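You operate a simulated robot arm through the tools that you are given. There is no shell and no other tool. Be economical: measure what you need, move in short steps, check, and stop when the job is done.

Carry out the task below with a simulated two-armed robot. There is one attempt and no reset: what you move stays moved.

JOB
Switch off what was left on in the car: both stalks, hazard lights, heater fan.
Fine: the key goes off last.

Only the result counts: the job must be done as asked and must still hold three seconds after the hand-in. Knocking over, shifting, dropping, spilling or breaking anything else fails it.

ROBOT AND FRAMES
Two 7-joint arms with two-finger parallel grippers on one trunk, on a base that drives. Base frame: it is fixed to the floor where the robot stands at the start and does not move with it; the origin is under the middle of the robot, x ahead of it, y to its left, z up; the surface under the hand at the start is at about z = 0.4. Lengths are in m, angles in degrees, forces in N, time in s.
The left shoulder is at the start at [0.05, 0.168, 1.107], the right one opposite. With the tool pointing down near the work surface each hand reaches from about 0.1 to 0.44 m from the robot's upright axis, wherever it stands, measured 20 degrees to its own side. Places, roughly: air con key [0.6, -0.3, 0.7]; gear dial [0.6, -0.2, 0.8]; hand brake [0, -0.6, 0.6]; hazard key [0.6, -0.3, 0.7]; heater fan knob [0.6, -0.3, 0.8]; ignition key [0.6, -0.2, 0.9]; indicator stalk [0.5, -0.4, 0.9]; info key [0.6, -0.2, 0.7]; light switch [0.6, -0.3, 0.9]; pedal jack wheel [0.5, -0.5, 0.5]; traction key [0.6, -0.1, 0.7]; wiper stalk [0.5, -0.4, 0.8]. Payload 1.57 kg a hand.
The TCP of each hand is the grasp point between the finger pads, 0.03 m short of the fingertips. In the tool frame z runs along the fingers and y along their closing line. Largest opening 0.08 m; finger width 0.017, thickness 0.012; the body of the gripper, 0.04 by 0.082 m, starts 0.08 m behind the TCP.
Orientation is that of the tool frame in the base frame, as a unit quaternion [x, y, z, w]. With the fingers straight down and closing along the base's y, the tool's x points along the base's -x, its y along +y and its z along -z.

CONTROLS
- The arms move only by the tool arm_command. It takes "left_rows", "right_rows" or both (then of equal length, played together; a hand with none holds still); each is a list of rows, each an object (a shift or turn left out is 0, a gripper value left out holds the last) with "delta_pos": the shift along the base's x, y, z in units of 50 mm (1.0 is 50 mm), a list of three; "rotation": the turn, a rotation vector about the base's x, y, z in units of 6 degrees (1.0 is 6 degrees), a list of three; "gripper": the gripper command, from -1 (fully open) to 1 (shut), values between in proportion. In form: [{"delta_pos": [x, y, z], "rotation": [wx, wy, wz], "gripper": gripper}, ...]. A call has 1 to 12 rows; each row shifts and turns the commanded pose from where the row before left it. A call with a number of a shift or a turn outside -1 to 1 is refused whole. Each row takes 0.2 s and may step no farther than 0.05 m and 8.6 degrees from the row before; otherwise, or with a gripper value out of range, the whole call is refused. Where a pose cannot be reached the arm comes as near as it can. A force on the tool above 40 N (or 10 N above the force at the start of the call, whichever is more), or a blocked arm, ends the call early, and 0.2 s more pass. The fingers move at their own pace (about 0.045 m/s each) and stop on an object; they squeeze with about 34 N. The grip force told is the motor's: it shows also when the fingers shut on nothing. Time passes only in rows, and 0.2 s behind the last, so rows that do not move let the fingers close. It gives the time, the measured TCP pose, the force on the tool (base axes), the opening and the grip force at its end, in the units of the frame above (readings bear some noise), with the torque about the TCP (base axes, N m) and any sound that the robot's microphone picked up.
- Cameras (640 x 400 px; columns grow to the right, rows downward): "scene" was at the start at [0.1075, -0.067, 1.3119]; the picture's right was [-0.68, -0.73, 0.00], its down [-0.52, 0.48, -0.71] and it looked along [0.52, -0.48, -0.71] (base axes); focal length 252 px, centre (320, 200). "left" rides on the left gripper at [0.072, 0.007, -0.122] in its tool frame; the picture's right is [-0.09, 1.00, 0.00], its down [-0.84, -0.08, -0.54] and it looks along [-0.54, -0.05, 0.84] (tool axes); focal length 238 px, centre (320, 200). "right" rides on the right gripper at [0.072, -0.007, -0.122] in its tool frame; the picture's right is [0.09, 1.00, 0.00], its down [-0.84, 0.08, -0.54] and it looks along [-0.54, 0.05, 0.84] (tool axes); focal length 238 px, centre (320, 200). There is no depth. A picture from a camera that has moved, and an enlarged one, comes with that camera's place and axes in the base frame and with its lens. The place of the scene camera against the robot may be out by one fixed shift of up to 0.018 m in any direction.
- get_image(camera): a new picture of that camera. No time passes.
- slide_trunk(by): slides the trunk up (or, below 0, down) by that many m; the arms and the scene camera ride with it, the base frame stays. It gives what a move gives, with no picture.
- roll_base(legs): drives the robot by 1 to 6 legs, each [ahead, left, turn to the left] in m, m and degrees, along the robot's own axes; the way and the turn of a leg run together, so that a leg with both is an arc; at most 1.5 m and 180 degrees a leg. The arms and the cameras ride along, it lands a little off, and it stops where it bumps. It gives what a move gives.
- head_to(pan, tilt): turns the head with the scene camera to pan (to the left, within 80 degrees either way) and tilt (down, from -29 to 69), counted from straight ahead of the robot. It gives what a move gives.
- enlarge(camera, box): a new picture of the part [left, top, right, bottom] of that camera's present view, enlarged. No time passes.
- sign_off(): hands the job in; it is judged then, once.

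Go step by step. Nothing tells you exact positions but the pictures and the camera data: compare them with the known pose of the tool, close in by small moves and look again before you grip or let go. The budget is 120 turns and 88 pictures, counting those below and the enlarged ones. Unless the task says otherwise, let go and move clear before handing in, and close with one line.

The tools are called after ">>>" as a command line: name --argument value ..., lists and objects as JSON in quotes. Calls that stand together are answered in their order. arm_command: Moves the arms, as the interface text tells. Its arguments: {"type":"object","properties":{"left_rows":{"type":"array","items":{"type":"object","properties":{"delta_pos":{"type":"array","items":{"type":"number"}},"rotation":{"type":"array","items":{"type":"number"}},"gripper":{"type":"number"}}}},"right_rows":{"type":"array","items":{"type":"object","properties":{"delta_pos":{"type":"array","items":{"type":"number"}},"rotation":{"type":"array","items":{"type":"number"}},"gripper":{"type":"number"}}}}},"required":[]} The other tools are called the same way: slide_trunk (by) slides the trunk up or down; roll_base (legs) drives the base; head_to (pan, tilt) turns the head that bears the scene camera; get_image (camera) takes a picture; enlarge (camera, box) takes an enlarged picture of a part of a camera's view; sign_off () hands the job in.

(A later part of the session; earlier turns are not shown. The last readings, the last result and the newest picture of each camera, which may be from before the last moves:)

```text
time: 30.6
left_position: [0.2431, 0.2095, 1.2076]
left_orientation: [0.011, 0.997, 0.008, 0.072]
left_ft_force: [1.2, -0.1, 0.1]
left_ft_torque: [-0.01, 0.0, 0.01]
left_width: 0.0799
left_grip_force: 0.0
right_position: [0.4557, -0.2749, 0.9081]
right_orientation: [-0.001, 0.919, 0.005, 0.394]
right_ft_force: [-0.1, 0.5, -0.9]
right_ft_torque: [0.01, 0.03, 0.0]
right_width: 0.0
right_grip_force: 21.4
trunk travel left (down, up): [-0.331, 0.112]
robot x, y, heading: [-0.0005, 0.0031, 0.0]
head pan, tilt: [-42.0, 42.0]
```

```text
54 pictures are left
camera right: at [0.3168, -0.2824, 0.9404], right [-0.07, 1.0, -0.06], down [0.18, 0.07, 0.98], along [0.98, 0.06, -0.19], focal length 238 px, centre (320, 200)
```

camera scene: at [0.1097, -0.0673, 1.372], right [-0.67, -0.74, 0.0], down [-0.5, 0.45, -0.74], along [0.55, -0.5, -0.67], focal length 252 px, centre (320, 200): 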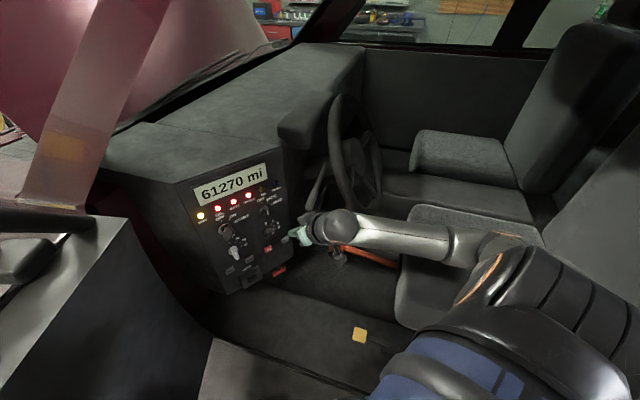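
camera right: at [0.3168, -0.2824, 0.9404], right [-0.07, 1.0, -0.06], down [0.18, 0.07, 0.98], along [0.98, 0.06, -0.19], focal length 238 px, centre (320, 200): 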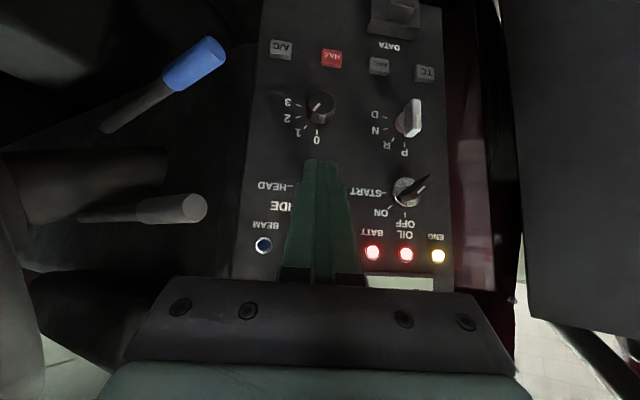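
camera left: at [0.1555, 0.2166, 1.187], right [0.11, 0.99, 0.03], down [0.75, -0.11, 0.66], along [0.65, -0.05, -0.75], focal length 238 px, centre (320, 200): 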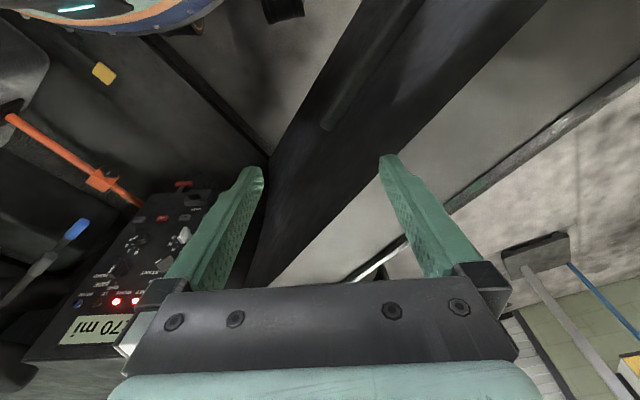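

The grey stalk is now horizontal and settled, about 15° up from where it was, which looks like its centre detent. The blue stalk shows the same ~15° droop, so I'll go under it next.

>>> arm_command --right_rows '[{"delta_pos": [0, -0.2, -0.8]}, {"delta_pos": [0, -0.2, -0.8]}, {"delta_pos": [0, -0.2, -0.8]}, {"delta_pos": [0, -0.2, -0.8]}, {"delta_pos": [0.7, 0, -0.1]}, {"delta_pos": [0.1, -0.7, 0]}, {"delta_pos": [0, -0.7, 0]}]'

>>> enlarge --camera "scene" --box '[270, 150, 370, 250]'

```text
time: 32.2
left_position: [0.2439, 0.2091, 1.2075]
left_orientation: [0.011, 0.997, 0.008, 0.073]
left_ft_force: [0.1, -0.9, 0.2]
left_ft_torque: [0.0, -0.01, -0.02]
left_width: 0.0801
left_grip_force: 0.1
right_position: [0.4932, -0.3862, 0.7442]
right_orientation: [-0.001, 0.919, 0.006, 0.394]
right_ft_force: [-0.6, -0.4, -0.4]
right_ft_torque: [0.01, 0.0, -0.02]
right_width: 0.0
right_grip_force: 21.7
trunk travel left (down, up): [-0.331, 0.112]
robot x, y, heading: [0.0005, 0.0008, 0.1]
head pan, tilt: [-42.0, 42.0]
```

```text
4.00 times, centred on (320, 200) of scene
camera zoom: at [0.1096, -0.0673, 1.3719], right [-0.67, -0.74, 0.0], down [-0.5, 0.45, -0.74], along [0.55, -0.5, -0.67], focal length 1009 px, centre (320, 200)
```

zoom: 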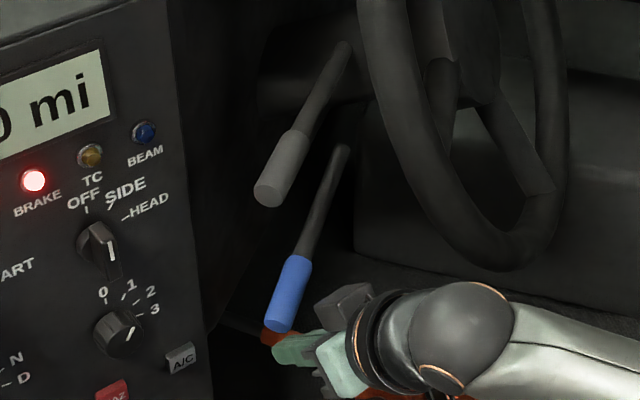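

The fingers are under the blue knob. I'll lift in small steps.

>>> arm_command --right_rows '[{"delta_pos": [0, 0, 0.2]}, {"delta_pos": [0, 0, 0.2]}, {"delta_pos": [0, 0, 0.1]}, {"delta_pos": [0, 0, 0.1]}]'

>>> arm_command --right_rows '[{"delta_pos": [0, 0, 0.1]}]'

>>> arm_command --right_rows '[{"delta_pos": [0, 0, 0.1]}]'

>>> enlarge --camera "scene" --box '[270, 150, 370, 250]'

```text
time: 33.2
left_position: [0.2438, 0.2096, 1.207]
left_orientation: [0.012, 0.997, 0.007, 0.073]
left_ft_force: [-0.7, 1.2, 0.2]
left_ft_torque: [0.03, -0.02, -0.02]
left_width: 0.0799
left_grip_force: 0.1
right_position: [0.4925, -0.3864, 0.7737]
right_orientation: [-0.001, 0.919, 0.005, 0.393]
right_ft_force: [-3.0, -1.2, -0.7]
right_ft_torque: [0.02, -0.02, 0.06]
right_width: 0.0001
right_grip_force: 21.3
trunk travel left (down, up): [-0.331, 0.112]
robot x, y, heading: [-0.0004, 0.0006, 0.2]
head pan, tilt: [-42.0, 42.0]
```

```text
time: 33.6
left_position: [0.2438, 0.2111, 1.2081]
left_orientation: [0.012, 0.997, 0.008, 0.073]
left_ft_force: [0.4, 0.0, -0.1]
left_ft_torque: [-0.01, -0.04, 0.0]
left_width: 0.0799
left_grip_force: 0.1
right_position: [0.4952, -0.3854, 0.7801]
right_orientation: [-0.002, 0.919, 0.006, 0.395]
right_ft_force: [-1.9, -1.5, 0.6]
right_ft_torque: [0.01, -0.01, 0.02]
right_width: 0.0001
right_grip_force: 20.8
trunk travel left (down, up): [-0.331, 0.112]
robot x, y, heading: [-0.0018, 0.0006, 0.2]
head pan, tilt: [-42.0, 42.0]
```

```text
time: 34.0
left_position: [0.244, 0.2085, 1.2064]
left_orientation: [0.012, 0.997, 0.008, 0.072]
left_ft_force: [0.3, -0.3, 0.6]
left_ft_torque: [-0.01, 0.01, -0.02]
left_width: 0.0804
left_grip_force: 0.0
right_position: [0.4934, -0.3864, 0.7841]
right_orientation: [-0.001, 0.919, 0.006, 0.394]
right_ft_force: [-1.1, 0.5, 0.0]
right_ft_torque: [0.0, 0.04, -0.02]
right_width: 0.0
right_grip_force: 21.2
trunk travel left (down, up): [-0.331, 0.112]
robot x, y, heading: [0.0021, 0.0035, 0.0]
head pan, tilt: [-42.0, 42.0]
```

```text
4.00 times, centred on (320, 200) of scene
camera zoom: at [0.1096, -0.0672, 1.3719], right [-0.67, -0.74, 0.0], down [-0.5, 0.45, -0.74], along [0.55, -0.5, -0.67], focal length 1009 px, centre (320, 200)
```

zoom: 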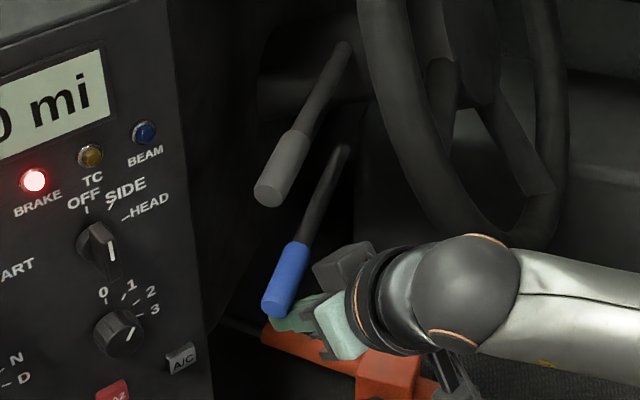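

The blue stalk rises the same way. I'll continue, watching the forces.

>>> arm_command --right_rows '[{"delta_pos": [0, 0, 0.1]}]'

>>> arm_command --right_rows '[{"delta_pos": [0, 0, 0.1]}]'

>>> arm_command --right_rows '[{"delta_pos": [0, 0, 0.08]}]'

>>> enlarge --camera "scene" --box '[270, 150, 370, 250]'

```text
time: 34.4
left_position: [0.2441, 0.2099, 1.2078]
left_orientation: [0.012, 0.997, 0.007, 0.073]
left_ft_force: [-0.5, -0.6, 0.0]
left_ft_torque: [0.03, 0.03, -0.04]
left_width: 0.0803
left_grip_force: 0.0
right_position: [0.4936, -0.3861, 0.7889]
right_orientation: [-0.001, 0.918, 0.006, 0.395]
right_ft_force: [-0.5, -0.5, 0.3]
right_ft_torque: [0.0, 0.0, -0.01]
right_width: 0.0
right_grip_force: 20.8
trunk travel left (down, up): [-0.331, 0.112]
robot x, y, heading: [0.0036, 0.0008, 0.0]
head pan, tilt: [-42.0, 42.0]
```

```text
time: 34.8
left_position: [0.2434, 0.21, 1.2067]
left_orientation: [0.011, 0.997, 0.008, 0.072]
left_ft_force: [-0.7, 0.3, 0.2]
left_ft_torque: [0.0, 0.01, -0.04]
left_width: 0.0802
left_grip_force: 0.0
right_position: [0.4935, -0.3857, 0.7934]
right_orientation: [-0.001, 0.919, 0.006, 0.394]
right_ft_force: [-0.4, 1.0, -0.2]
right_ft_torque: [0.01, 0.0, -0.02]
right_width: 0.0
right_grip_force: 21.6
trunk travel left (down, up): [-0.331, 0.112]
robot x, y, heading: [-0.0002, 0.0004, 0.2]
head pan, tilt: [-42.0, 42.0]
```

```text
time: 35.2
left_position: [0.2441, 0.2093, 1.2067]
left_orientation: [0.012, 0.997, 0.008, 0.072]
left_ft_force: [0.1, 0.3, -0.2]
left_ft_torque: [-0.02, 0.0, -0.04]
left_width: 0.0802
left_grip_force: 0.1
right_position: [0.4923, -0.3862, 0.7981]
right_orientation: [0.0, 0.919, 0.005, 0.394]
right_ft_force: [-0.6, 0.1, -1.0]
right_ft_torque: [-0.02, 0.0, -0.02]
right_width: 0.0
right_grip_force: 21.5
trunk travel left (down, up): [-0.331, 0.112]
robot x, y, heading: [0.0003, -0.0019, 0.0]
head pan, tilt: [-42.0, 42.0]
```

```text
4.00 times, centred on (320, 200) of scene
camera zoom: at [0.1096, -0.0671, 1.3719], right [-0.67, -0.74, 0.0], down [-0.5, 0.45, -0.74], along [0.55, -0.5, -0.67], focal length 1009 px, centre (320, 200)
```

zoom: 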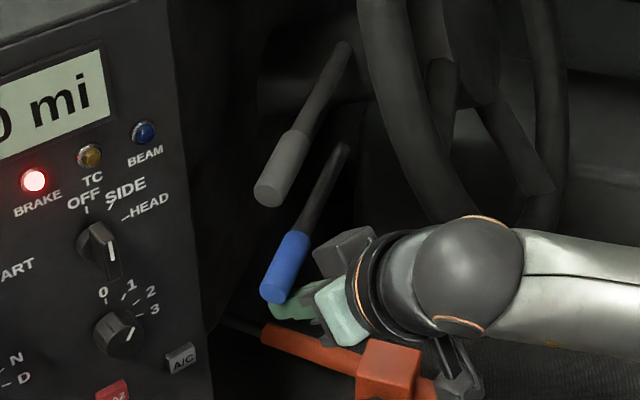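

The blue stalk has moved almost as far as the grey one did. I'll give one more small lift and check the resistance.

>>> arm_command --right_rows '[{"delta_pos": [0, 0, 0.08]}]'

>>> arm_command --right_rows '[{"delta_pos": [0, 0, -0.3]}, {"delta_pos": [0, 0, -0.4]}, {"delta_pos": [0, 0.5, 0]}, {"delta_pos": [-0.3, 0.8, 0]}, {"delta_pos": [-0.4, 0.5, 0.5]}, {"delta_pos": [0, 0.2, 0.8]}, {"delta_pos": [0, 0.2, 0.8]}, {"delta_pos": [0, 0, 0.6]}]'

>>> get_image --camera "right"

>>> enlarge --camera "scene" --box '[270, 150, 370, 250]'

```text
time: 35.6
left_position: [0.243, 0.2097, 1.2069]
left_orientation: [0.011, 0.997, 0.008, 0.072]
left_ft_force: [-0.3, -0.6, -0.2]
left_ft_torque: [0.02, 0.0, -0.03]
left_width: 0.0802
left_grip_force: 0.1
right_position: [0.4944, -0.3855, 0.8019]
right_orientation: [0.0, 0.919, 0.005, 0.394]
right_ft_force: [-1.0, 0.2, -0.3]
right_ft_torque: [0.0, 0.02, 0.0]
right_width: 0.0
right_grip_force: 21.3
trunk travel left (down, up): [-0.331, 0.112]
robot x, y, heading: [0.001, -0.0016, -0.1]
head pan, tilt: [-42.0, 42.0]
```

```text
time: 37.4
left_position: [0.2449, 0.2088, 1.2074]
left_orientation: [0.012, 0.997, 0.007, 0.073]
left_ft_force: [0.0, 0.1, 0.1]
left_ft_torque: [-0.02, -0.01, -0.03]
left_width: 0.0803
left_grip_force: 0.0
right_position: [0.4606, -0.2846, 0.8942]
right_orientation: [0.0, 0.919, 0.006, 0.393]
right_ft_force: [-0.3, -0.3, 0.2]
right_ft_torque: [-0.02, -0.05, -0.03]
right_width: 0.0
right_grip_force: 21.8
right hand out of reach, approached as far as the arm can: row 5
trunk travel left (down, up): [-0.331, 0.112]
robot x, y, heading: [0.0004, -0.0035, 0.1]
head pan, tilt: [-42.0, 42.0]
```

```text
50 pictures are left
camera right: at [0.3233, -0.2933, 0.9258], right [-0.07, 1.0, -0.06], down [0.19, 0.07, 0.98], along [0.98, 0.06, -0.19], focal length 238 px, centre (320, 200)
```

right: 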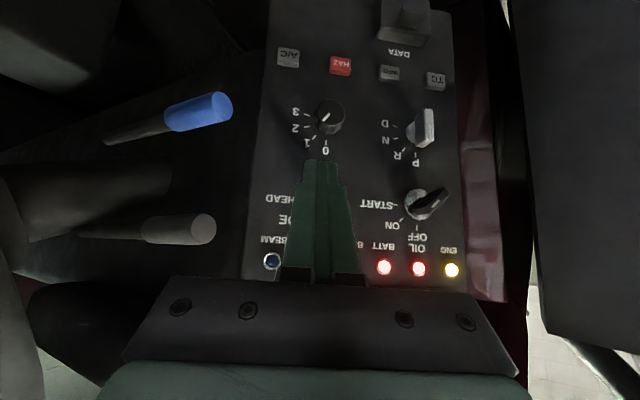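

```text
4.00 times, centred on (320, 200) of scene
camera zoom: at [0.1096, -0.0673, 1.3719], right [-0.67, -0.74, 0.0], down [-0.5, 0.45, -0.74], along [0.55, -0.5, -0.67], focal length 1009 px, centre (320, 200)
```

zoom: 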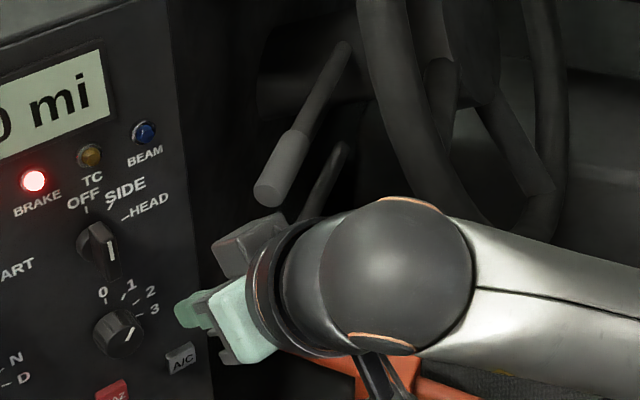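

Both stalks look nearly level. I'll move the hand aside and compare them in a clean scene view before fine-tuning.

>>> arm_command --right_rows '[{"delta_pos": [0.1, 0.8, 0.2]}, {"delta_pos": [0.1, 0.8, 0]}]'

>>> enlarge --camera "scene" --box '[270, 150, 370, 250]'

>>> get_image --camera "right"

```text
time: 38.0
left_position: [0.245, 0.2095, 1.2076]
left_orientation: [0.012, 0.997, 0.008, 0.072]
left_ft_force: [-0.3, -0.6, -0.7]
left_ft_torque: [0.01, 0.0, 0.02]
left_width: 0.08
left_grip_force: 0.1
right_position: [0.4719, -0.2034, 0.9039]
right_orientation: [0.0, 0.919, 0.004, 0.395]
right_ft_force: [-0.4, -0.8, -0.1]
right_ft_torque: [-0.02, 0.01, 0.02]
right_width: 0.0
right_grip_force: 21.2
trunk travel left (down, up): [-0.331, 0.112]
robot x, y, heading: [-0.0022, 0.0025, -0.1]
head pan, tilt: [-42.0, 42.0]
```

```text
4.00 times, centred on (320, 200) of scene
camera zoom: at [0.1099, -0.0668, 1.3719], right [-0.67, -0.74, 0.0], down [-0.5, 0.45, -0.74], along [0.55, -0.5, -0.67], focal length 1009 px, centre (320, 200)
```

zoom: 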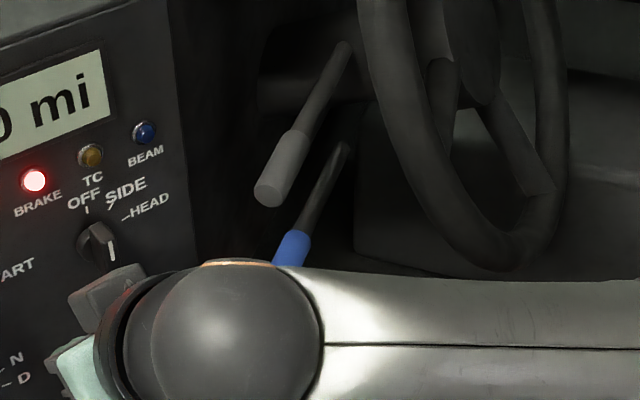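

```text
47 pictures are left
camera right: at [0.334, -0.2119, 0.9351], right [-0.07, 1.0, -0.06], down [0.18, 0.07, 0.98], along [0.98, 0.06, -0.19], focal length 238 px, centre (320, 200)
```

right: 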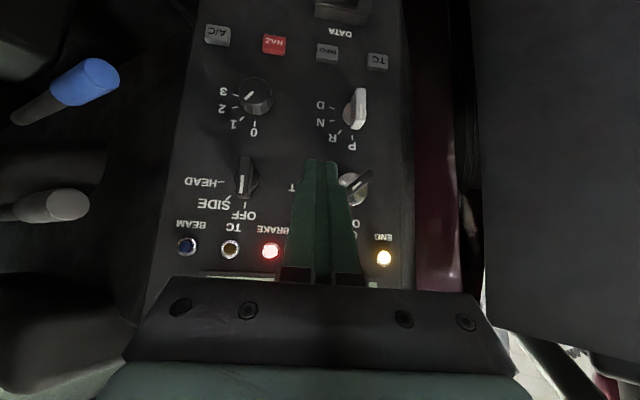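

Both stalks now look equally raised, and I can retest them before touching the key. Next is the hazard key, triangulated at [0.581, -0.262, 0.705].

>>> arm_command --right_rows '[{"delta_pos": [0, -0.6, -0.6]}, {"delta_pos": [0, -0.58, -0.7]}, {"delta_pos": [0, 0, -0.8]}, {"delta_pos": [0, 0, -0.8]}, {"delta_pos": [0, 0, -0.78]}, {"delta_pos": [0.8, 0, 0]}]'

>>> enlarge --camera "scene" --box '[220, 150, 360, 290]'

>>> get_image --camera "right"

```text
time: 39.4
left_position: [0.2444, 0.2095, 1.2066]
left_orientation: [0.011, 0.997, 0.008, 0.072]
left_ft_force: [0.0, -0.1, -0.2]
left_ft_torque: [-0.01, 0.02, 0.0]
left_width: 0.0798
left_grip_force: 0.2
right_position: [0.5162, -0.2487, 0.8564]
right_orientation: [-0.002, 0.919, 0.006, 0.393]
right_ft_force: [-0.2, 0.0, -0.1]
right_ft_torque: [0.0, 0.0, 0.01]
right_width: 0.0001
right_grip_force: 21.7
right hand out of reach, approached as far as the arm can: row 2, 3, 4, 5
trunk travel left (down, up): [-0.331, 0.112]
robot x, y, heading: [-0.0032, 0.0008, -0.0]
head pan, tilt: [-42.0, 42.0]
```

```text
2.86 times, centred on (290, 220) of scene
camera zoom: at [0.1102, -0.067, 1.3719], right [-0.67, -0.74, 0.0], down [-0.5, 0.45, -0.74], along [0.55, -0.5, -0.67], focal length 721 px, centre (406, 143)
```

zoom: 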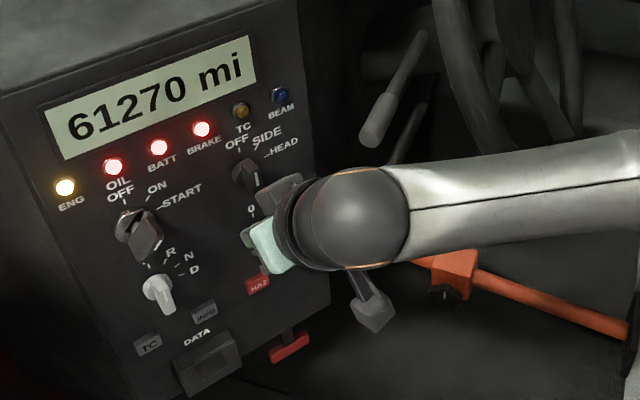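

```text
45 pictures are left
camera right: at [0.3776, -0.257, 0.8885], right [-0.07, 1.0, -0.06], down [0.18, 0.07, 0.98], along [0.98, 0.06, -0.19], focal length 238 px, centre (320, 200)
```

right: 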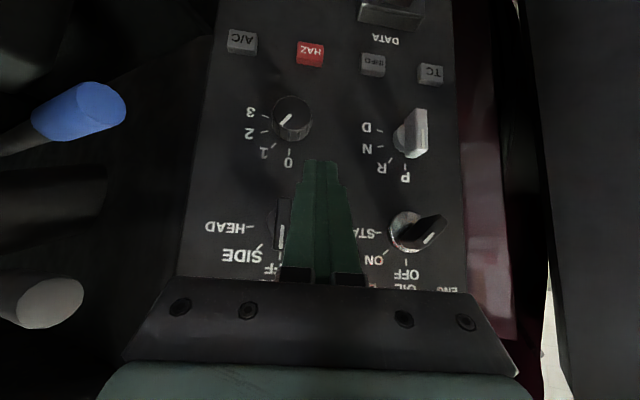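

The arm sticks at this y. I'll shift to y ≈ -0.32, where descending worked, and then come back across.

>>> arm_command --right_rows '[{"delta_pos": [-0.5, -0.7, 0]}, {"delta_pos": [0, -0.7, -0.3]}, {"delta_pos": [0, 0, -0.8]}, {"delta_pos": [0, 0, -0.8]}, {"delta_pos": [0, 0, -0.8]}, {"delta_pos": [0.3, 0.6, 0]}, {"delta_pos": [0.3, 0.5, 0]}]'

>>> get_image --camera "right"

```text
time: 41.0
left_position: [0.2439, 0.2091, 1.2073]
left_orientation: [0.012, 0.997, 0.007, 0.072]
left_ft_force: [0.3, -0.4, -0.1]
left_ft_torque: [0.04, 0.03, -0.01]
left_width: 0.0802
left_grip_force: 0.0
right_position: [0.4877, -0.3153, 0.7187]
right_orientation: [-0.001, 0.92, 0.007, 0.393]
right_ft_force: [1.0, -0.8, -0.4]
right_ft_torque: [0.01, 0.01, -0.01]
right_width: 0.0002
right_grip_force: 21.4
right hand out of reach, approached as far as the arm can: row 6, 7
trunk travel left (down, up): [-0.331, 0.112]
robot x, y, heading: [-0.0042, -0.0019, 0.3]
head pan, tilt: [-42.0, 42.0]
```

```text
44 pictures are left
camera right: at [0.3499, -0.3226, 0.7503], right [-0.07, 1.0, -0.05], down [0.19, 0.07, 0.98], along [0.98, 0.06, -0.19], focal length 238 px, centre (320, 200)
```

right: 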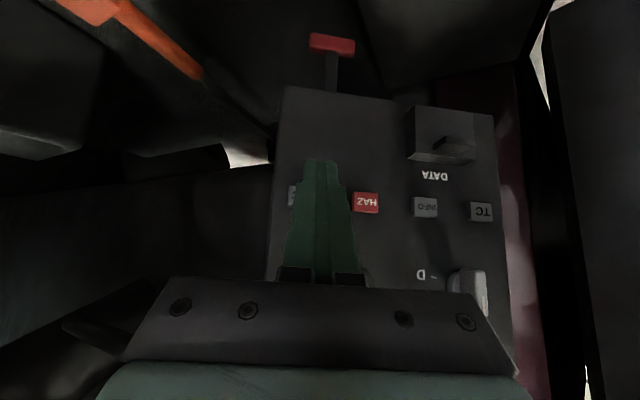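

Height is right, and the hazard key is about 50 mm to the left and 65 mm ahead. I'll go forward first, then sideways.

>>> arm_command --right_rows '[{"delta_pos": [0.8, 0, 0.2]}, {"delta_pos": [0, 0.5, 0]}, {"delta_pos": [0, 0.5, 0]}]'

>>> get_image --camera "right"

```text
time: 41.8
left_position: [0.2441, 0.2103, 1.2065]
left_orientation: [0.012, 0.997, 0.008, 0.073]
left_ft_force: [0.2, -0.3, -0.1]
left_ft_torque: [0.0, -0.03, 0.04]
left_width: 0.0798
left_grip_force: 0.0
right_position: [0.5255, -0.3091, 0.7246]
right_orientation: [-0.002, 0.919, 0.007, 0.393]
right_ft_force: [-2.2, 0.4, 0.3]
right_ft_torque: [0.03, 0.01, -0.01]
right_width: 0.0
right_grip_force: 21.1
right hand out of reach, approached as far as the arm can: row 2, 3
trunk travel left (down, up): [-0.331, 0.112]
robot x, y, heading: [-0.0036, -0.0021, 0.2]
head pan, tilt: [-42.0, 42.0]
```

```text
43 pictures are left
camera right: at [0.3878, -0.3179, 0.7564], right [-0.07, 1.0, -0.06], down [0.18, 0.07, 0.98], along [0.98, 0.06, -0.19], focal length 238 px, centre (320, 200)
```

right: 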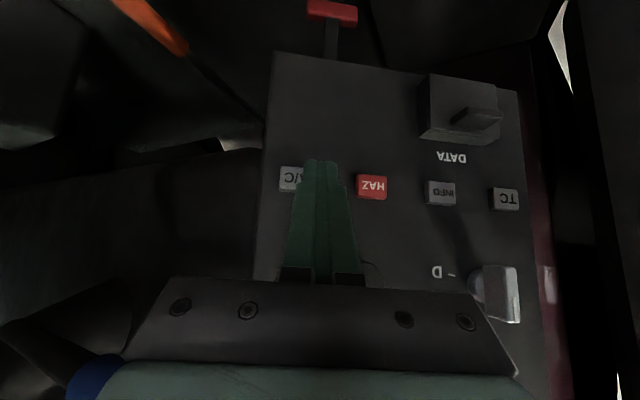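

The y limit comes from the wrist being too far inboard. Yawing the tool about 20° to the left moves the wrist outboard, so I'll retreat, yaw and then shift.

>>> arm_command --right_rows '[{"delta_pos": [-0.6, 0, 0]}, {"rotation": [0, 0, 1]}, {"rotation": [0, 0, 1]}, {"rotation": [0, 0, 1]}, {"delta_pos": [0, 0.4, 0]}, {"delta_pos": [0, 0.4, 0]}]'

>>> get_image --camera "right"

>>> get_image --camera "scene"

```text
time: 43.2
left_position: [0.2438, 0.2092, 1.2068]
left_orientation: [0.011, 0.997, 0.008, 0.072]
left_ft_force: [0.2, -0.1, 0.1]
left_ft_torque: [0.0, -0.01, -0.01]
left_width: 0.08
left_grip_force: 0.1
right_position: [0.5284, -0.2703, 0.724]
right_orientation: [-0.145, 0.908, 0.068, 0.388]
right_ft_force: [0.1, -0.2, 0.1]
right_ft_torque: [-0.03, -0.03, -0.02]
right_width: 0.0
right_grip_force: 21.8
right hand out of reach, approached as far as the arm can: row 1
trunk travel left (down, up): [-0.331, 0.112]
robot x, y, heading: [-0.0018, -0.0023, 0.2]
head pan, tilt: [-42.0, 42.0]
```

```text
42 pictures are left
camera right: at [0.3982, -0.3201, 0.7553], right [-0.37, 0.93, -0.06], down [0.15, 0.12, 0.98], along [0.91, 0.36, -0.19], focal length 238 px, centre (320, 200)
```

right: 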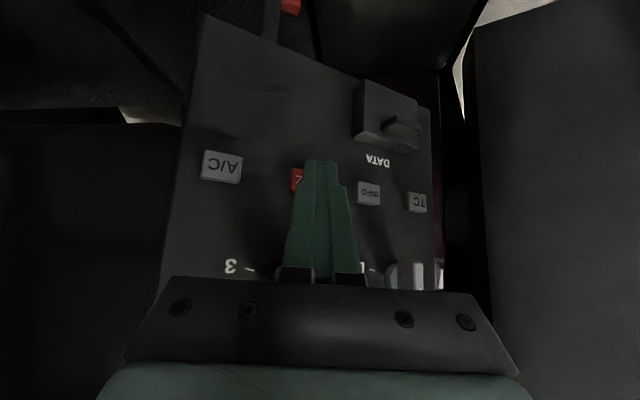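

```text
41 pictures are left
camera scene: at [0.1096, -0.0671, 1.372], right [-0.67, -0.74, 0.0], down [-0.5, 0.45, -0.74], along [0.55, -0.5, -0.67], focal length 252 px, centre (320, 200)
```

scene: 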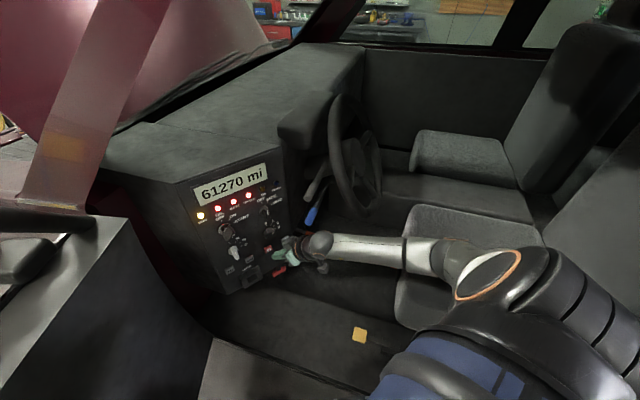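

The fingertip is just in front of the hazard key. I'll centre slightly and press forward in small steps.

>>> arm_command --right_rows '[{"delta_pos": [0.2, 0.1, -0.08]}, {"delta_pos": [0.2, 0, 0]}, {"delta_pos": [0.06, 0, 0]}]'

>>> arm_command --right_rows '[{"delta_pos": [0.06, 0, 0]}]'

>>> enlarge --camera "right" --box '[220, 100, 420, 280]'

```text
time: 44.0
left_position: [0.244, 0.2096, 1.2078]
left_orientation: [0.012, 0.997, 0.007, 0.073]
left_ft_force: [-0.2, 0.0, -0.2]
left_ft_torque: [0.04, -0.02, 0.0]
left_width: 0.0799
left_grip_force: 0.0
right_position: [0.5504, -0.265, 0.7183]
right_orientation: [-0.145, 0.908, 0.068, 0.388]
right_ft_force: [-0.9, 1.0, -0.6]
right_ft_torque: [0.03, 0.0, 0.0]
right_width: 0.0
right_grip_force: 21.9
trunk travel left (down, up): [-0.331, 0.112]
robot x, y, heading: [-0.0026, -0.0003, 0.2]
head pan, tilt: [-42.0, 42.0]
```

```text
time: 44.4
left_position: [0.244, 0.2096, 1.2075]
left_orientation: [0.012, 0.997, 0.008, 0.073]
left_ft_force: [-0.4, -0.1, -0.5]
left_ft_torque: [0.0, 0.03, 0.01]
left_width: 0.0802
left_grip_force: 0.2
right_position: [0.5531, -0.265, 0.7203]
right_orientation: [-0.146, 0.908, 0.067, 0.388]
right_ft_force: [-2.6, 0.8, -0.5]
right_ft_torque: [0.03, 0.05, 0.02]
right_width: 0.0
right_grip_force: 20.9
trunk travel left (down, up): [-0.331, 0.112]
robot x, y, heading: [0.0003, 0.0009, 0.2]
head pan, tilt: [-42.0, 42.0]
heard: click
```

```text
2.22 times, centred on (320, 190) of right
camera zoom: at [0.4239, -0.3155, 0.7518], right [-0.37, 0.93, -0.06], down [0.16, 0.12, 0.98], along [0.91, 0.36, -0.19], focal length 530 px, centre (320, 222)
```

zoom: 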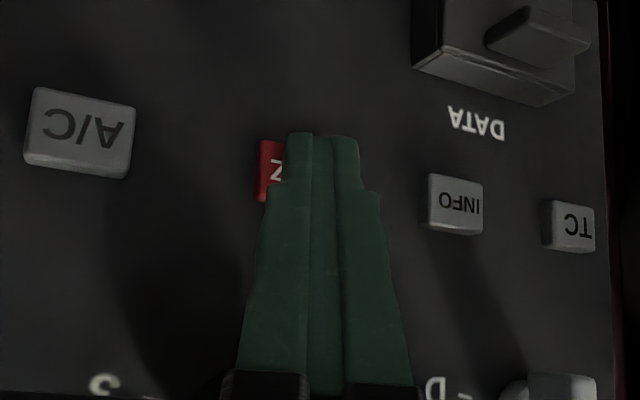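

A click was heard, so the hazard key is toggled. I'll back off and listen for anything else.

>>> arm_command --right_rows '[{"delta_pos": [-0.4, 0, 0]}, {"delta_pos": [-0.3, 0, 0]}]'

>>> enlarge --camera "scene" --box '[190, 160, 330, 300]'

```text
time: 45.0
left_position: [0.2437, 0.2099, 1.2069]
left_orientation: [0.012, 0.997, 0.008, 0.072]
left_ft_force: [-0.7, -0.5, 0.2]
left_ft_torque: [-0.01, -0.03, 0.02]
left_width: 0.08
left_grip_force: 0.0
right_position: [0.5172, -0.2637, 0.7196]
right_orientation: [-0.144, 0.907, 0.066, 0.39]
right_ft_force: [-0.4, -0.1, 0.2]
right_ft_torque: [0.0, -0.02, 0.0]
right_width: 0.0002
right_grip_force: 20.9
trunk travel left (down, up): [-0.331, 0.112]
robot x, y, heading: [-0.0018, 0.0024, 0.1]
head pan, tilt: [-42.0, 42.0]
```

```text
2.86 times, centred on (260, 230) of scene
camera zoom: at [0.1096, -0.0672, 1.372], right [-0.67, -0.74, 0.0], down [-0.5, 0.45, -0.74], along [0.55, -0.5, -0.67], focal length 721 px, centre (491, 114)
```

zoom: 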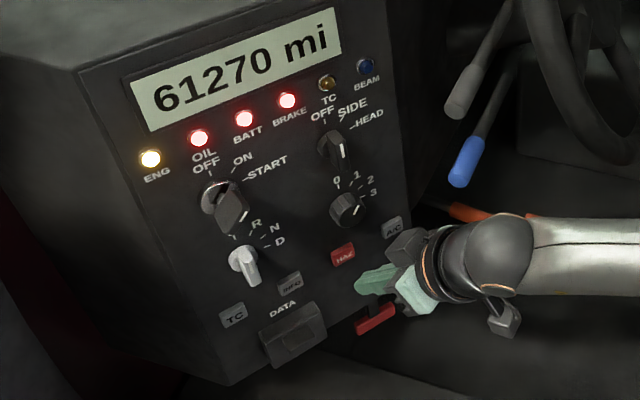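

The hazard key is done. For the heater knob (front face near [0.5645, -0.2715, 0.777]) I'll pre-roll the hand about +x with the gripper part open, so that I can pinch it and roll back counter-clockwise.

>>> arm_command --right_rows '[{"delta_pos": [-0.4, 0, 0.4]}, {"delta_pos": [0, -0.2, 0.5], "rotation": [1, 0, 0], "gripper": -0.3}, {"delta_pos": [0, -0.1, 0.4], "rotation": [1, 0, 0]}, {"delta_pos": [0, 0, 0.3], "rotation": [1, 0, 0]}, {"rotation": [1, 0, 0]}, {"rotation": [0, 0, -1]}]'

>>> get_image --camera "right"

>>> enlarge --camera "scene" --box '[210, 150, 370, 290]'

```text
time: 46.4
left_position: [0.2449, 0.2092, 1.2074]
left_orientation: [0.011, 0.997, 0.008, 0.073]
left_ft_force: [-0.3, 0.1, 0.4]
left_ft_torque: [-0.01, -0.01, -0.02]
left_width: 0.08
left_grip_force: 0.1
right_position: [0.4987, -0.2571, 0.7988]
right_orientation: [-0.044, 0.873, 0.25, 0.415]
right_ft_force: [-0.4, 0.5, 0.5]
right_ft_torque: [0.02, 0.0, -0.01]
right_width: 0.0522
right_grip_force: 0.1
right hand out of reach, approached as far as the arm can: row 5, 6
trunk travel left (down, up): [-0.331, 0.112]
robot x, y, heading: [-0.002, -0.002, 0.1]
head pan, tilt: [-42.0, 42.0]
```

```text
38 pictures are left
camera right: at [0.3682, -0.313, 0.8077], right [-0.34, 0.88, 0.33], down [0.14, -0.3, 0.94], along [0.93, 0.37, -0.02], focal length 238 px, centre (320, 200)
```

right: 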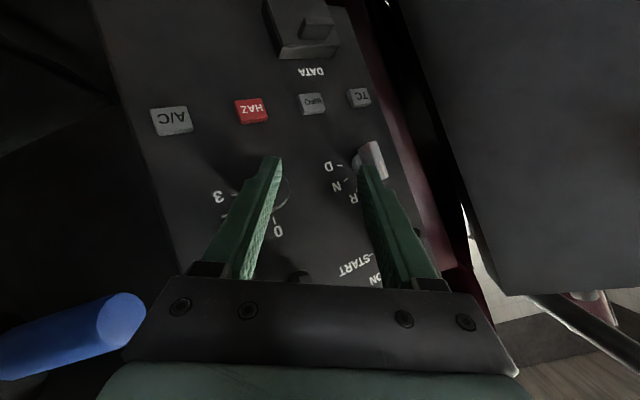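

```text
2.86 times, centred on (290, 220) of scene
camera zoom: at [0.1091, -0.0675, 1.372], right [-0.67, -0.74, 0.0], down [-0.5, 0.45, -0.74], along [0.55, -0.5, -0.67], focal length 721 px, centre (406, 143)
```

zoom: 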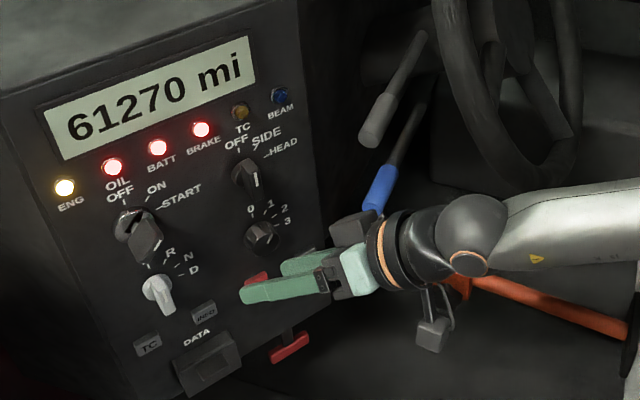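

Rolled this way the gripper body comes too near the stalks. The left arm suits counter-clockwise turns better, so I'll unroll the right hand, withdraw it upward and bring the left in.

>>> arm_command --right_rows '[{"delta_pos": [-0.2, 0.2, 0], "rotation": [-1, 0, 0], "gripper": 1}, {"delta_pos": [0, 0, 0.2], "rotation": [-1, 0, 0]}, {"delta_pos": [0, 0, 0.4], "rotation": [-1, 0, 0]}, {"delta_pos": [-0.2, 0, 0.6], "rotation": [0, 0, -1]}, {"delta_pos": [-0.2, 0, 0.8]}, {"delta_pos": [-0.2, 0, 0.8]}, {"delta_pos": [-0.2, -0.2, 0.8]}, {"delta_pos": [-0.2, -0.4, 0.8]}, {"delta_pos": [-0.2, -0.6, 0.7]}]'

>>> get_image --camera "scene"

```text
time: 48.4
left_position: [0.244, 0.21, 1.2068]
left_orientation: [0.012, 0.997, 0.008, 0.073]
left_ft_force: [0.1, 0.3, 1.1]
left_ft_torque: [-0.01, -0.01, 0.01]
left_width: 0.0799
left_grip_force: 0.0
right_position: [0.4294, -0.3223, 1.058]
right_orientation: [-0.034, 0.904, 0.071, 0.42]
right_ft_force: [0.1, 0.8, 0.0]
right_ft_torque: [0.01, 0.04, 0.01]
right_width: 0.0
right_grip_force: 21.3
trunk travel left (down, up): [-0.331, 0.112]
robot x, y, heading: [-0.0028, -0.0002, 0.0]
head pan, tilt: [-42.0, 42.0]
```

```text
36 pictures are left
camera scene: at [0.109, -0.0667, 1.372], right [-0.67, -0.74, 0.0], down [-0.5, 0.45, -0.74], along [0.55, -0.5, -0.67], focal length 252 px, centre (320, 200)
```

scene: 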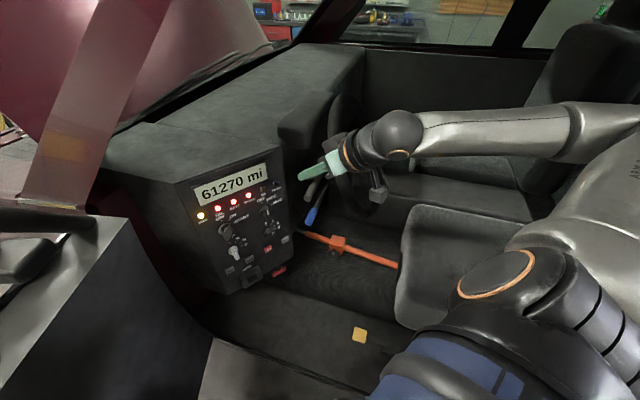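

The right hand is clear. I'll check both stalks in an unobstructed zoom and bring the left hand inward at the same time.

>>> enlarge --camera "scene" --box '[270, 150, 370, 250]'

>>> arm_command --left_rows '[{"delta_pos": [0.3, -0.8, 0], "rotation": [0, -1, 0]}, {"delta_pos": [0.3, -0.8, 0], "rotation": [0, -1, 0]}, {"delta_pos": [0.3, -0.8, 0], "rotation": [0, -1, 0]}, {"delta_pos": [0.3, -0.8, -0.3], "rotation": [0, -1, 0]}, {"delta_pos": [0.3, -0.6, -0.6], "rotation": [0, -1, 0]}, {"delta_pos": [0.3, -0.3, -0.8], "rotation": [0, -1, 0]}, {"delta_pos": [0.3, 0, -0.8]}, {"delta_pos": [0.3, 0, -0.8]}]'

>>> get_image --camera "scene"

```text
4.00 times, centred on (320, 200) of scene
camera zoom: at [0.109, -0.0667, 1.372], right [-0.67, -0.74, 0.0], down [-0.5, 0.45, -0.74], along [0.55, -0.5, -0.67], focal length 1009 px, centre (320, 200)
```

zoom: 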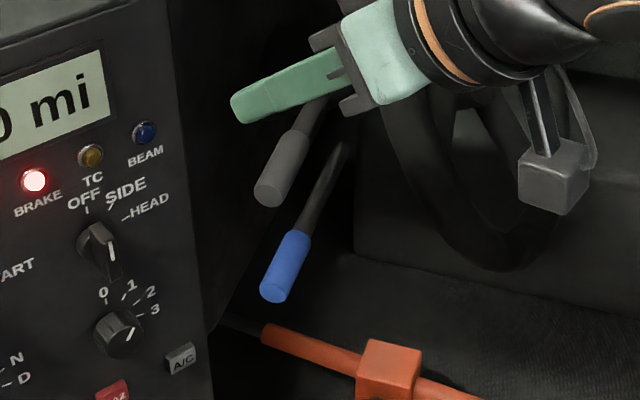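

```text
time: 50.2
left_position: [0.366, 0.0017, 1.0429]
left_orientation: [0.009, 0.925, 0.011, 0.378]
left_ft_force: [0.2, -0.5, -0.1]
left_ft_torque: [0.0, 0.02, 0.02]
left_width: 0.0801
left_grip_force: 0.0
right_position: [0.4305, -0.3231, 1.057]
right_orientation: [-0.033, 0.904, 0.071, 0.419]
right_ft_force: [-0.7, 0.4, 0.3]
right_ft_torque: [0.01, 0.01, 0.02]
right_width: 0.0
right_grip_force: 21.0
trunk travel left (down, up): [-0.331, 0.112]
robot x, y, heading: [-0.0025, 0.0012, 0.3]
head pan, tilt: [-42.0, 42.0]
```

```text
34 pictures are left
camera scene: at [0.1097, -0.0673, 1.372], right [-0.67, -0.74, 0.0], down [-0.5, 0.45, -0.74], along [0.55, -0.5, -0.67], focal length 252 px, centre (320, 200)
```

scene: 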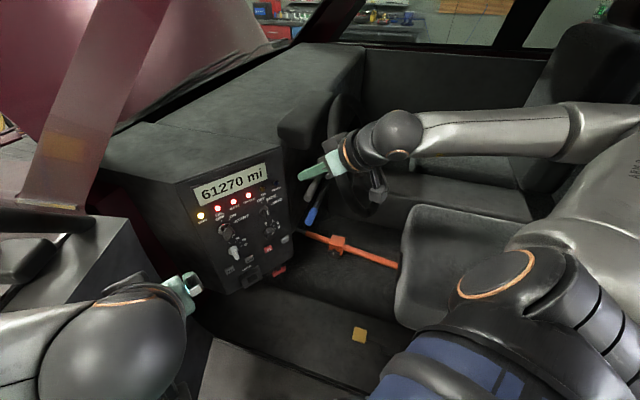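

Both stalks look equally level and stable. Now I'll bring the left hand toward the heater knob with a yaw to the right.

>>> arm_command --left_rows '[{"delta_pos": [0.3, -0.3, -0.6], "rotation": [0, 0, -1], "gripper": -0.3}, {"delta_pos": [0.3, -0.5, -0.6], "rotation": [0, 0, -1]}, {"delta_pos": [0.3, -0.6, -0.6], "rotation": [0, 0, -1]}, {"delta_pos": [0.3, -0.7, -0.6]}, {"delta_pos": [0.3, -0.7, -0.6]}, {"delta_pos": [0.3, -0.7, -0.5]}, {"delta_pos": [0.2, -0.7, -0.5]}]'

>>> get_image --camera "left"

>>> get_image --camera "scene"

```text
time: 51.8
left_position: [0.4652, -0.2059, 0.8404]
left_orientation: [0.155, 0.914, -0.048, 0.373]
left_ft_force: [0.6, 0.6, 0.2]
left_ft_torque: [0.0, 0.02, 0.0]
left_width: 0.0518
left_grip_force: 0.1
right_position: [0.4303, -0.3219, 1.0559]
right_orientation: [-0.033, 0.905, 0.071, 0.419]
right_ft_force: [-0.1, 0.5, 0.2]
right_ft_torque: [0.02, -0.03, -0.02]
right_width: 0.0
right_grip_force: 21.2
trunk travel left (down, up): [-0.331, 0.112]
robot x, y, heading: [0.0001, -0.0008, -0.0]
head pan, tilt: [-42.0, 42.0]
```

```text
33 pictures are left
camera left: at [0.3365, -0.1573, 0.8775], right [0.38, 0.92, 0.09], down [0.18, -0.17, 0.97], along [0.91, -0.35, -0.23], focal length 238 px, centre (320, 200)
```

left: 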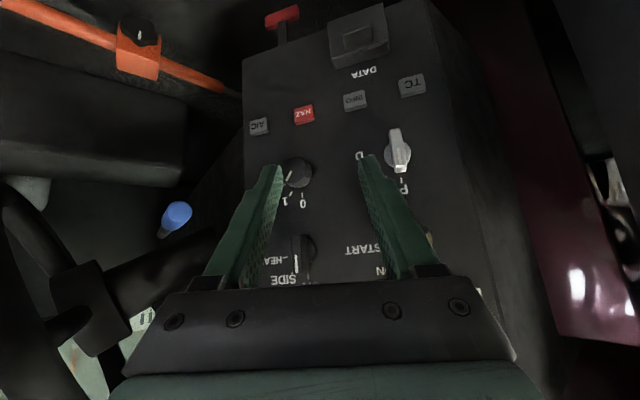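

```text
32 pictures are left
camera scene: at [0.1098, -0.0672, 1.372], right [-0.67, -0.74, 0.0], down [-0.5, 0.45, -0.74], along [0.55, -0.5, -0.67], focal length 252 px, centre (320, 200)
```

scene: 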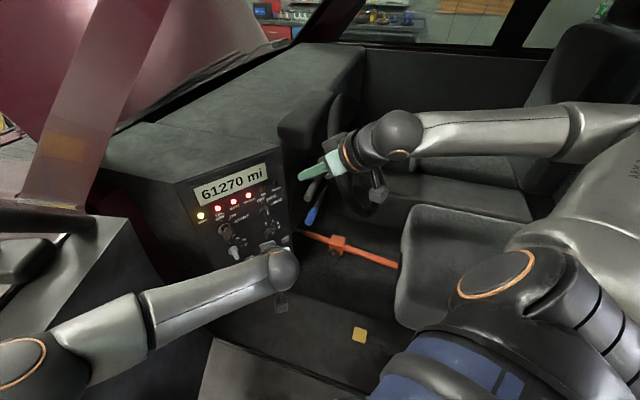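

The left hand moves well here. I'll square it to the panel: zero yaw, a slightly flatter pitch and a small roll to the left-arm side, then look again.

>>> arm_command --left_rows '[{"rotation": [0, 0, 1]}, {"rotation": [0, -1, 0]}, {"rotation": [0, 0, 1]}, {"rotation": [0, -1, 0]}, {"rotation": [-1, 0, 0]}, {"rotation": [0, 0, 1]}, {"rotation": [-1, 0, 0], "delta_pos": [0, -0.6, 0]}, {"delta_pos": [0, -0.6, -0.2]}, {"delta_pos": [0, 0, -0.5]}]'

>>> get_image --camera "left"

```text
time: 53.8
left_position: [0.462, -0.185, 0.8283]
left_orientation: [-0.036, 0.878, -0.066, 0.472]
left_ft_force: [0.6, -0.3, -0.7]
left_ft_torque: [0.0, 0.0, -0.01]
left_width: 0.052
left_grip_force: 0.1
left hand out of reach, approached as far as the arm can: row 3, 4, 6, 7, 8, 9
right_position: [0.4299, -0.3225, 1.0561]
right_orientation: [-0.033, 0.904, 0.071, 0.419]
right_ft_force: [-0.5, -0.2, -1.0]
right_ft_torque: [-0.01, -0.02, -0.04]
right_width: 0.0002
right_grip_force: 21.3
trunk travel left (down, up): [-0.331, 0.112]
robot x, y, heading: [0.0018, -0.0012, 0.1]
head pan, tilt: [-42.0, 42.0]
```

```text
31 pictures are left
camera left: at [0.3202, -0.1762, 0.8333], right [0.05, 1.0, -0.07], down [0.01, 0.07, 1.0], along [1.0, -0.05, 0.0], focal length 238 px, centre (320, 200)
```

left: 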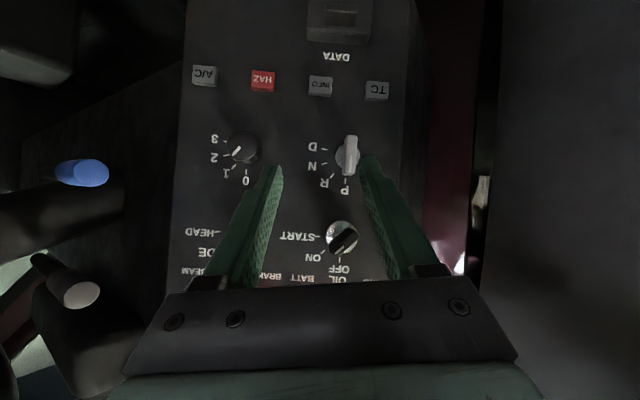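

This frontal view is excellent. I'll move forward and across to the heater knob while keeping this orientation.

>>> arm_command --left_rows '[{"delta_pos": [0.5, -0.3, 0]}, {"delta_pos": [0.3, -0.6, -0.1]}, {"delta_pos": [0, -0.5, -0.2]}, {"delta_pos": [0, -0.3, -0.2]}]'

>>> get_image --camera "left"

```text
time: 54.8
left_position: [0.4932, -0.1828, 0.832]
left_orientation: [-0.036, 0.877, -0.065, 0.474]
left_ft_force: [0.0, -0.3, -0.3]
left_ft_torque: [0.01, 0.0, 0.0]
left_width: 0.052
left_grip_force: 0.0
left hand out of reach, approached as far as the arm can: row 1, 2, 3, 4
right_position: [0.4297, -0.3226, 1.057]
right_orientation: [-0.033, 0.904, 0.071, 0.42]
right_ft_force: [-0.6, 0.1, 0.4]
right_ft_torque: [0.05, -0.01, 0.02]
right_width: 0.0
right_grip_force: 21.7
trunk travel left (down, up): [-0.331, 0.112]
robot x, y, heading: [-0.0016, -0.002, 0.1]
head pan, tilt: [-42.0, 42.0]
```

```text
30 pictures are left
camera left: at [0.3521, -0.1753, 0.8371], right [0.05, 1.0, -0.07], down [0.01, 0.07, 1.0], along [1.0, -0.05, 0.0], focal length 238 px, centre (320, 200)
```

left: 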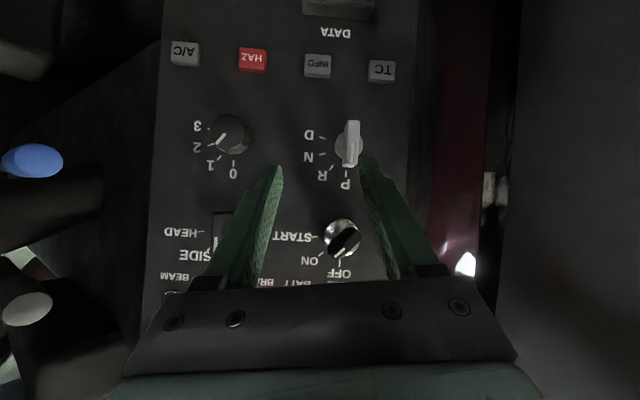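

The y-limit needs the wrist further left, so I'll roll more about -x and then shift toward the knob.

>>> arm_command --left_rows '[{"rotation": [-1, 0, 0]}, {"rotation": [-1, 0, 0], "delta_pos": [0, -0.2, 0]}, {"rotation": [-1, 0, 0], "delta_pos": [0, -0.2, 0]}, {"delta_pos": [0, -0.5, 0]}, {"delta_pos": [0, -0.5, -0.2]}, {"delta_pos": [0, -0.3, -0.3]}]'

>>> get_image --camera "left"

```text
time: 56.2
left_position: [0.4923, -0.2055, 0.832]
left_orientation: [-0.108, 0.857, -0.202, 0.462]
left_ft_force: [-0.2, 0.8, 0.4]
left_ft_torque: [-0.03, -0.05, -0.02]
left_width: 0.0519
left_grip_force: 0.0
left hand out of reach, approached as far as the arm can: row 4, 5, 6
right_position: [0.43, -0.3226, 1.0557]
right_orientation: [-0.034, 0.904, 0.071, 0.419]
right_ft_force: [0.0, 0.7, 0.5]
right_ft_torque: [0.04, 0.01, -0.01]
right_width: 0.0001
right_grip_force: 21.3
trunk travel left (down, up): [-0.331, 0.112]
robot x, y, heading: [0.001, -0.0041, 0.1]
head pan, tilt: [-42.0, 42.0]
```

```text
29 pictures are left
camera left: at [0.3507, -0.1954, 0.8361], right [0.05, 0.93, -0.38], down [0.01, 0.38, 0.93], along [1.0, -0.05, 0.01], focal length 238 px, centre (320, 200)
```

left: 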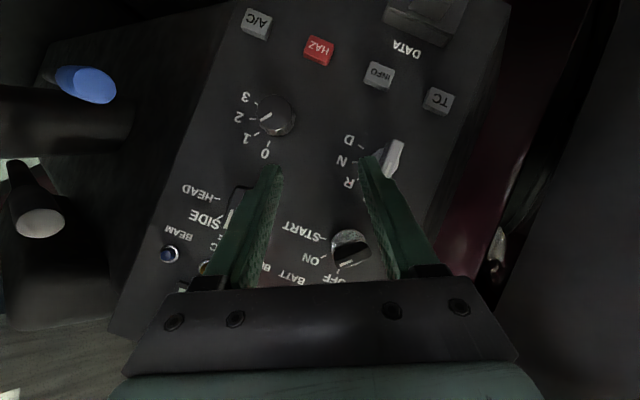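

I'll pitch the hand down about 12° again, since that gave more reach, and retry the shift.

>>> arm_command --left_rows '[{"rotation": [0, 1, -0.4]}, {"rotation": [0, 1, -0.4]}, {"delta_pos": [0, -0.5, 0]}, {"delta_pos": [0.2, -0.5, -0.2]}, {"delta_pos": [0.2, -0.3, -0.3]}]'

>>> get_image --camera "left"

```text
time: 57.4
left_position: [0.498, -0.2344, 0.8227]
left_orientation: [-0.093, 0.904, -0.207, 0.363]
left_ft_force: [-0.8, -0.5, -0.3]
left_ft_torque: [-0.02, -0.04, -0.01]
left_width: 0.0521
left_grip_force: 0.1
left hand out of reach, approached as far as the arm can: row 4, 5
right_position: [0.4302, -0.3236, 1.0568]
right_orientation: [-0.033, 0.904, 0.071, 0.42]
right_ft_force: [-0.2, -0.2, -0.4]
right_ft_torque: [0.01, -0.01, 0.01]
right_width: 0.0
right_grip_force: 21.2
trunk travel left (down, up): [-0.331, 0.112]
robot x, y, heading: [0.0002, 0.0024, 0.2]
head pan, tilt: [-42.0, 42.0]
```

```text
28 pictures are left
camera left: at [0.3603, -0.2133, 0.8547], right [0.05, 0.92, -0.38], down [0.23, 0.36, 0.9], along [0.97, -0.13, -0.19], focal length 238 px, centre (320, 200)
```

left: 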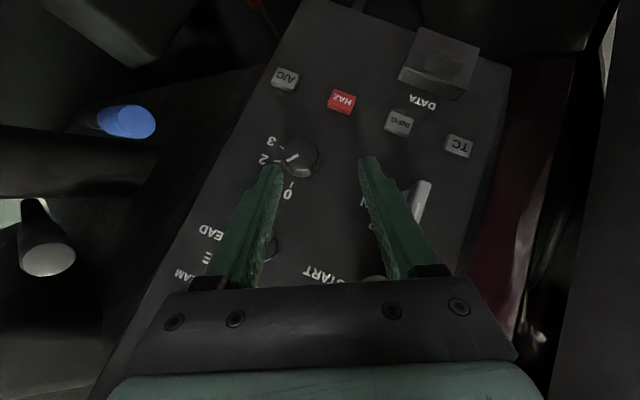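

The hand is getting near. I'll go to a standoff point on the approach line and check alignment.

>>> arm_command --left_rows '[{"delta_pos": [0.27, -0.15, 0]}, {"delta_pos": [0.27, -0.15, 0]}]'

>>> get_image --camera "left"

```text
time: 58.0
left_position: [0.4977, -0.2344, 0.8224]
left_orientation: [-0.095, 0.904, -0.207, 0.362]
left_ft_force: [0.0, -0.5, 0.9]
left_ft_torque: [0.0, -0.03, -0.03]
left_width: 0.0519
left_grip_force: 0.1
left hand out of reach, approached as far as the arm can: row 1, 2
right_position: [0.4298, -0.3224, 1.0571]
right_orientation: [-0.033, 0.904, 0.07, 0.42]
right_ft_force: [-0.6, -0.5, 0.4]
right_ft_torque: [0.04, 0.0, 0.0]
right_width: 0.0
right_grip_force: 21.5
trunk travel left (down, up): [-0.331, 0.112]
robot x, y, heading: [-0.0018, 0.0009, 0.2]
head pan, tilt: [-42.0, 42.0]
```

```text
27 pictures are left
camera left: at [0.3602, -0.2135, 0.855], right [0.05, 0.92, -0.39], down [0.23, 0.37, 0.9], along [0.97, -0.13, -0.19], focal length 238 px, centre (320, 200)
```

left: 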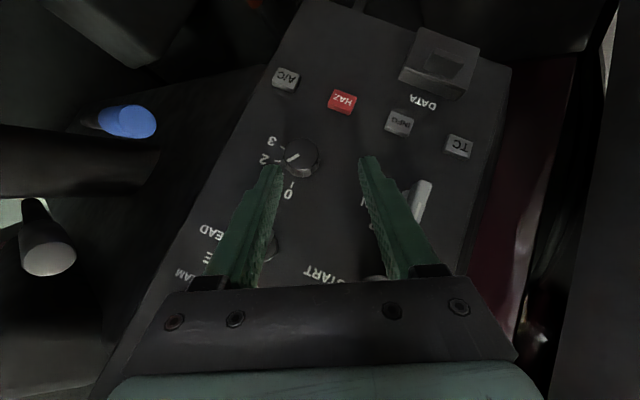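

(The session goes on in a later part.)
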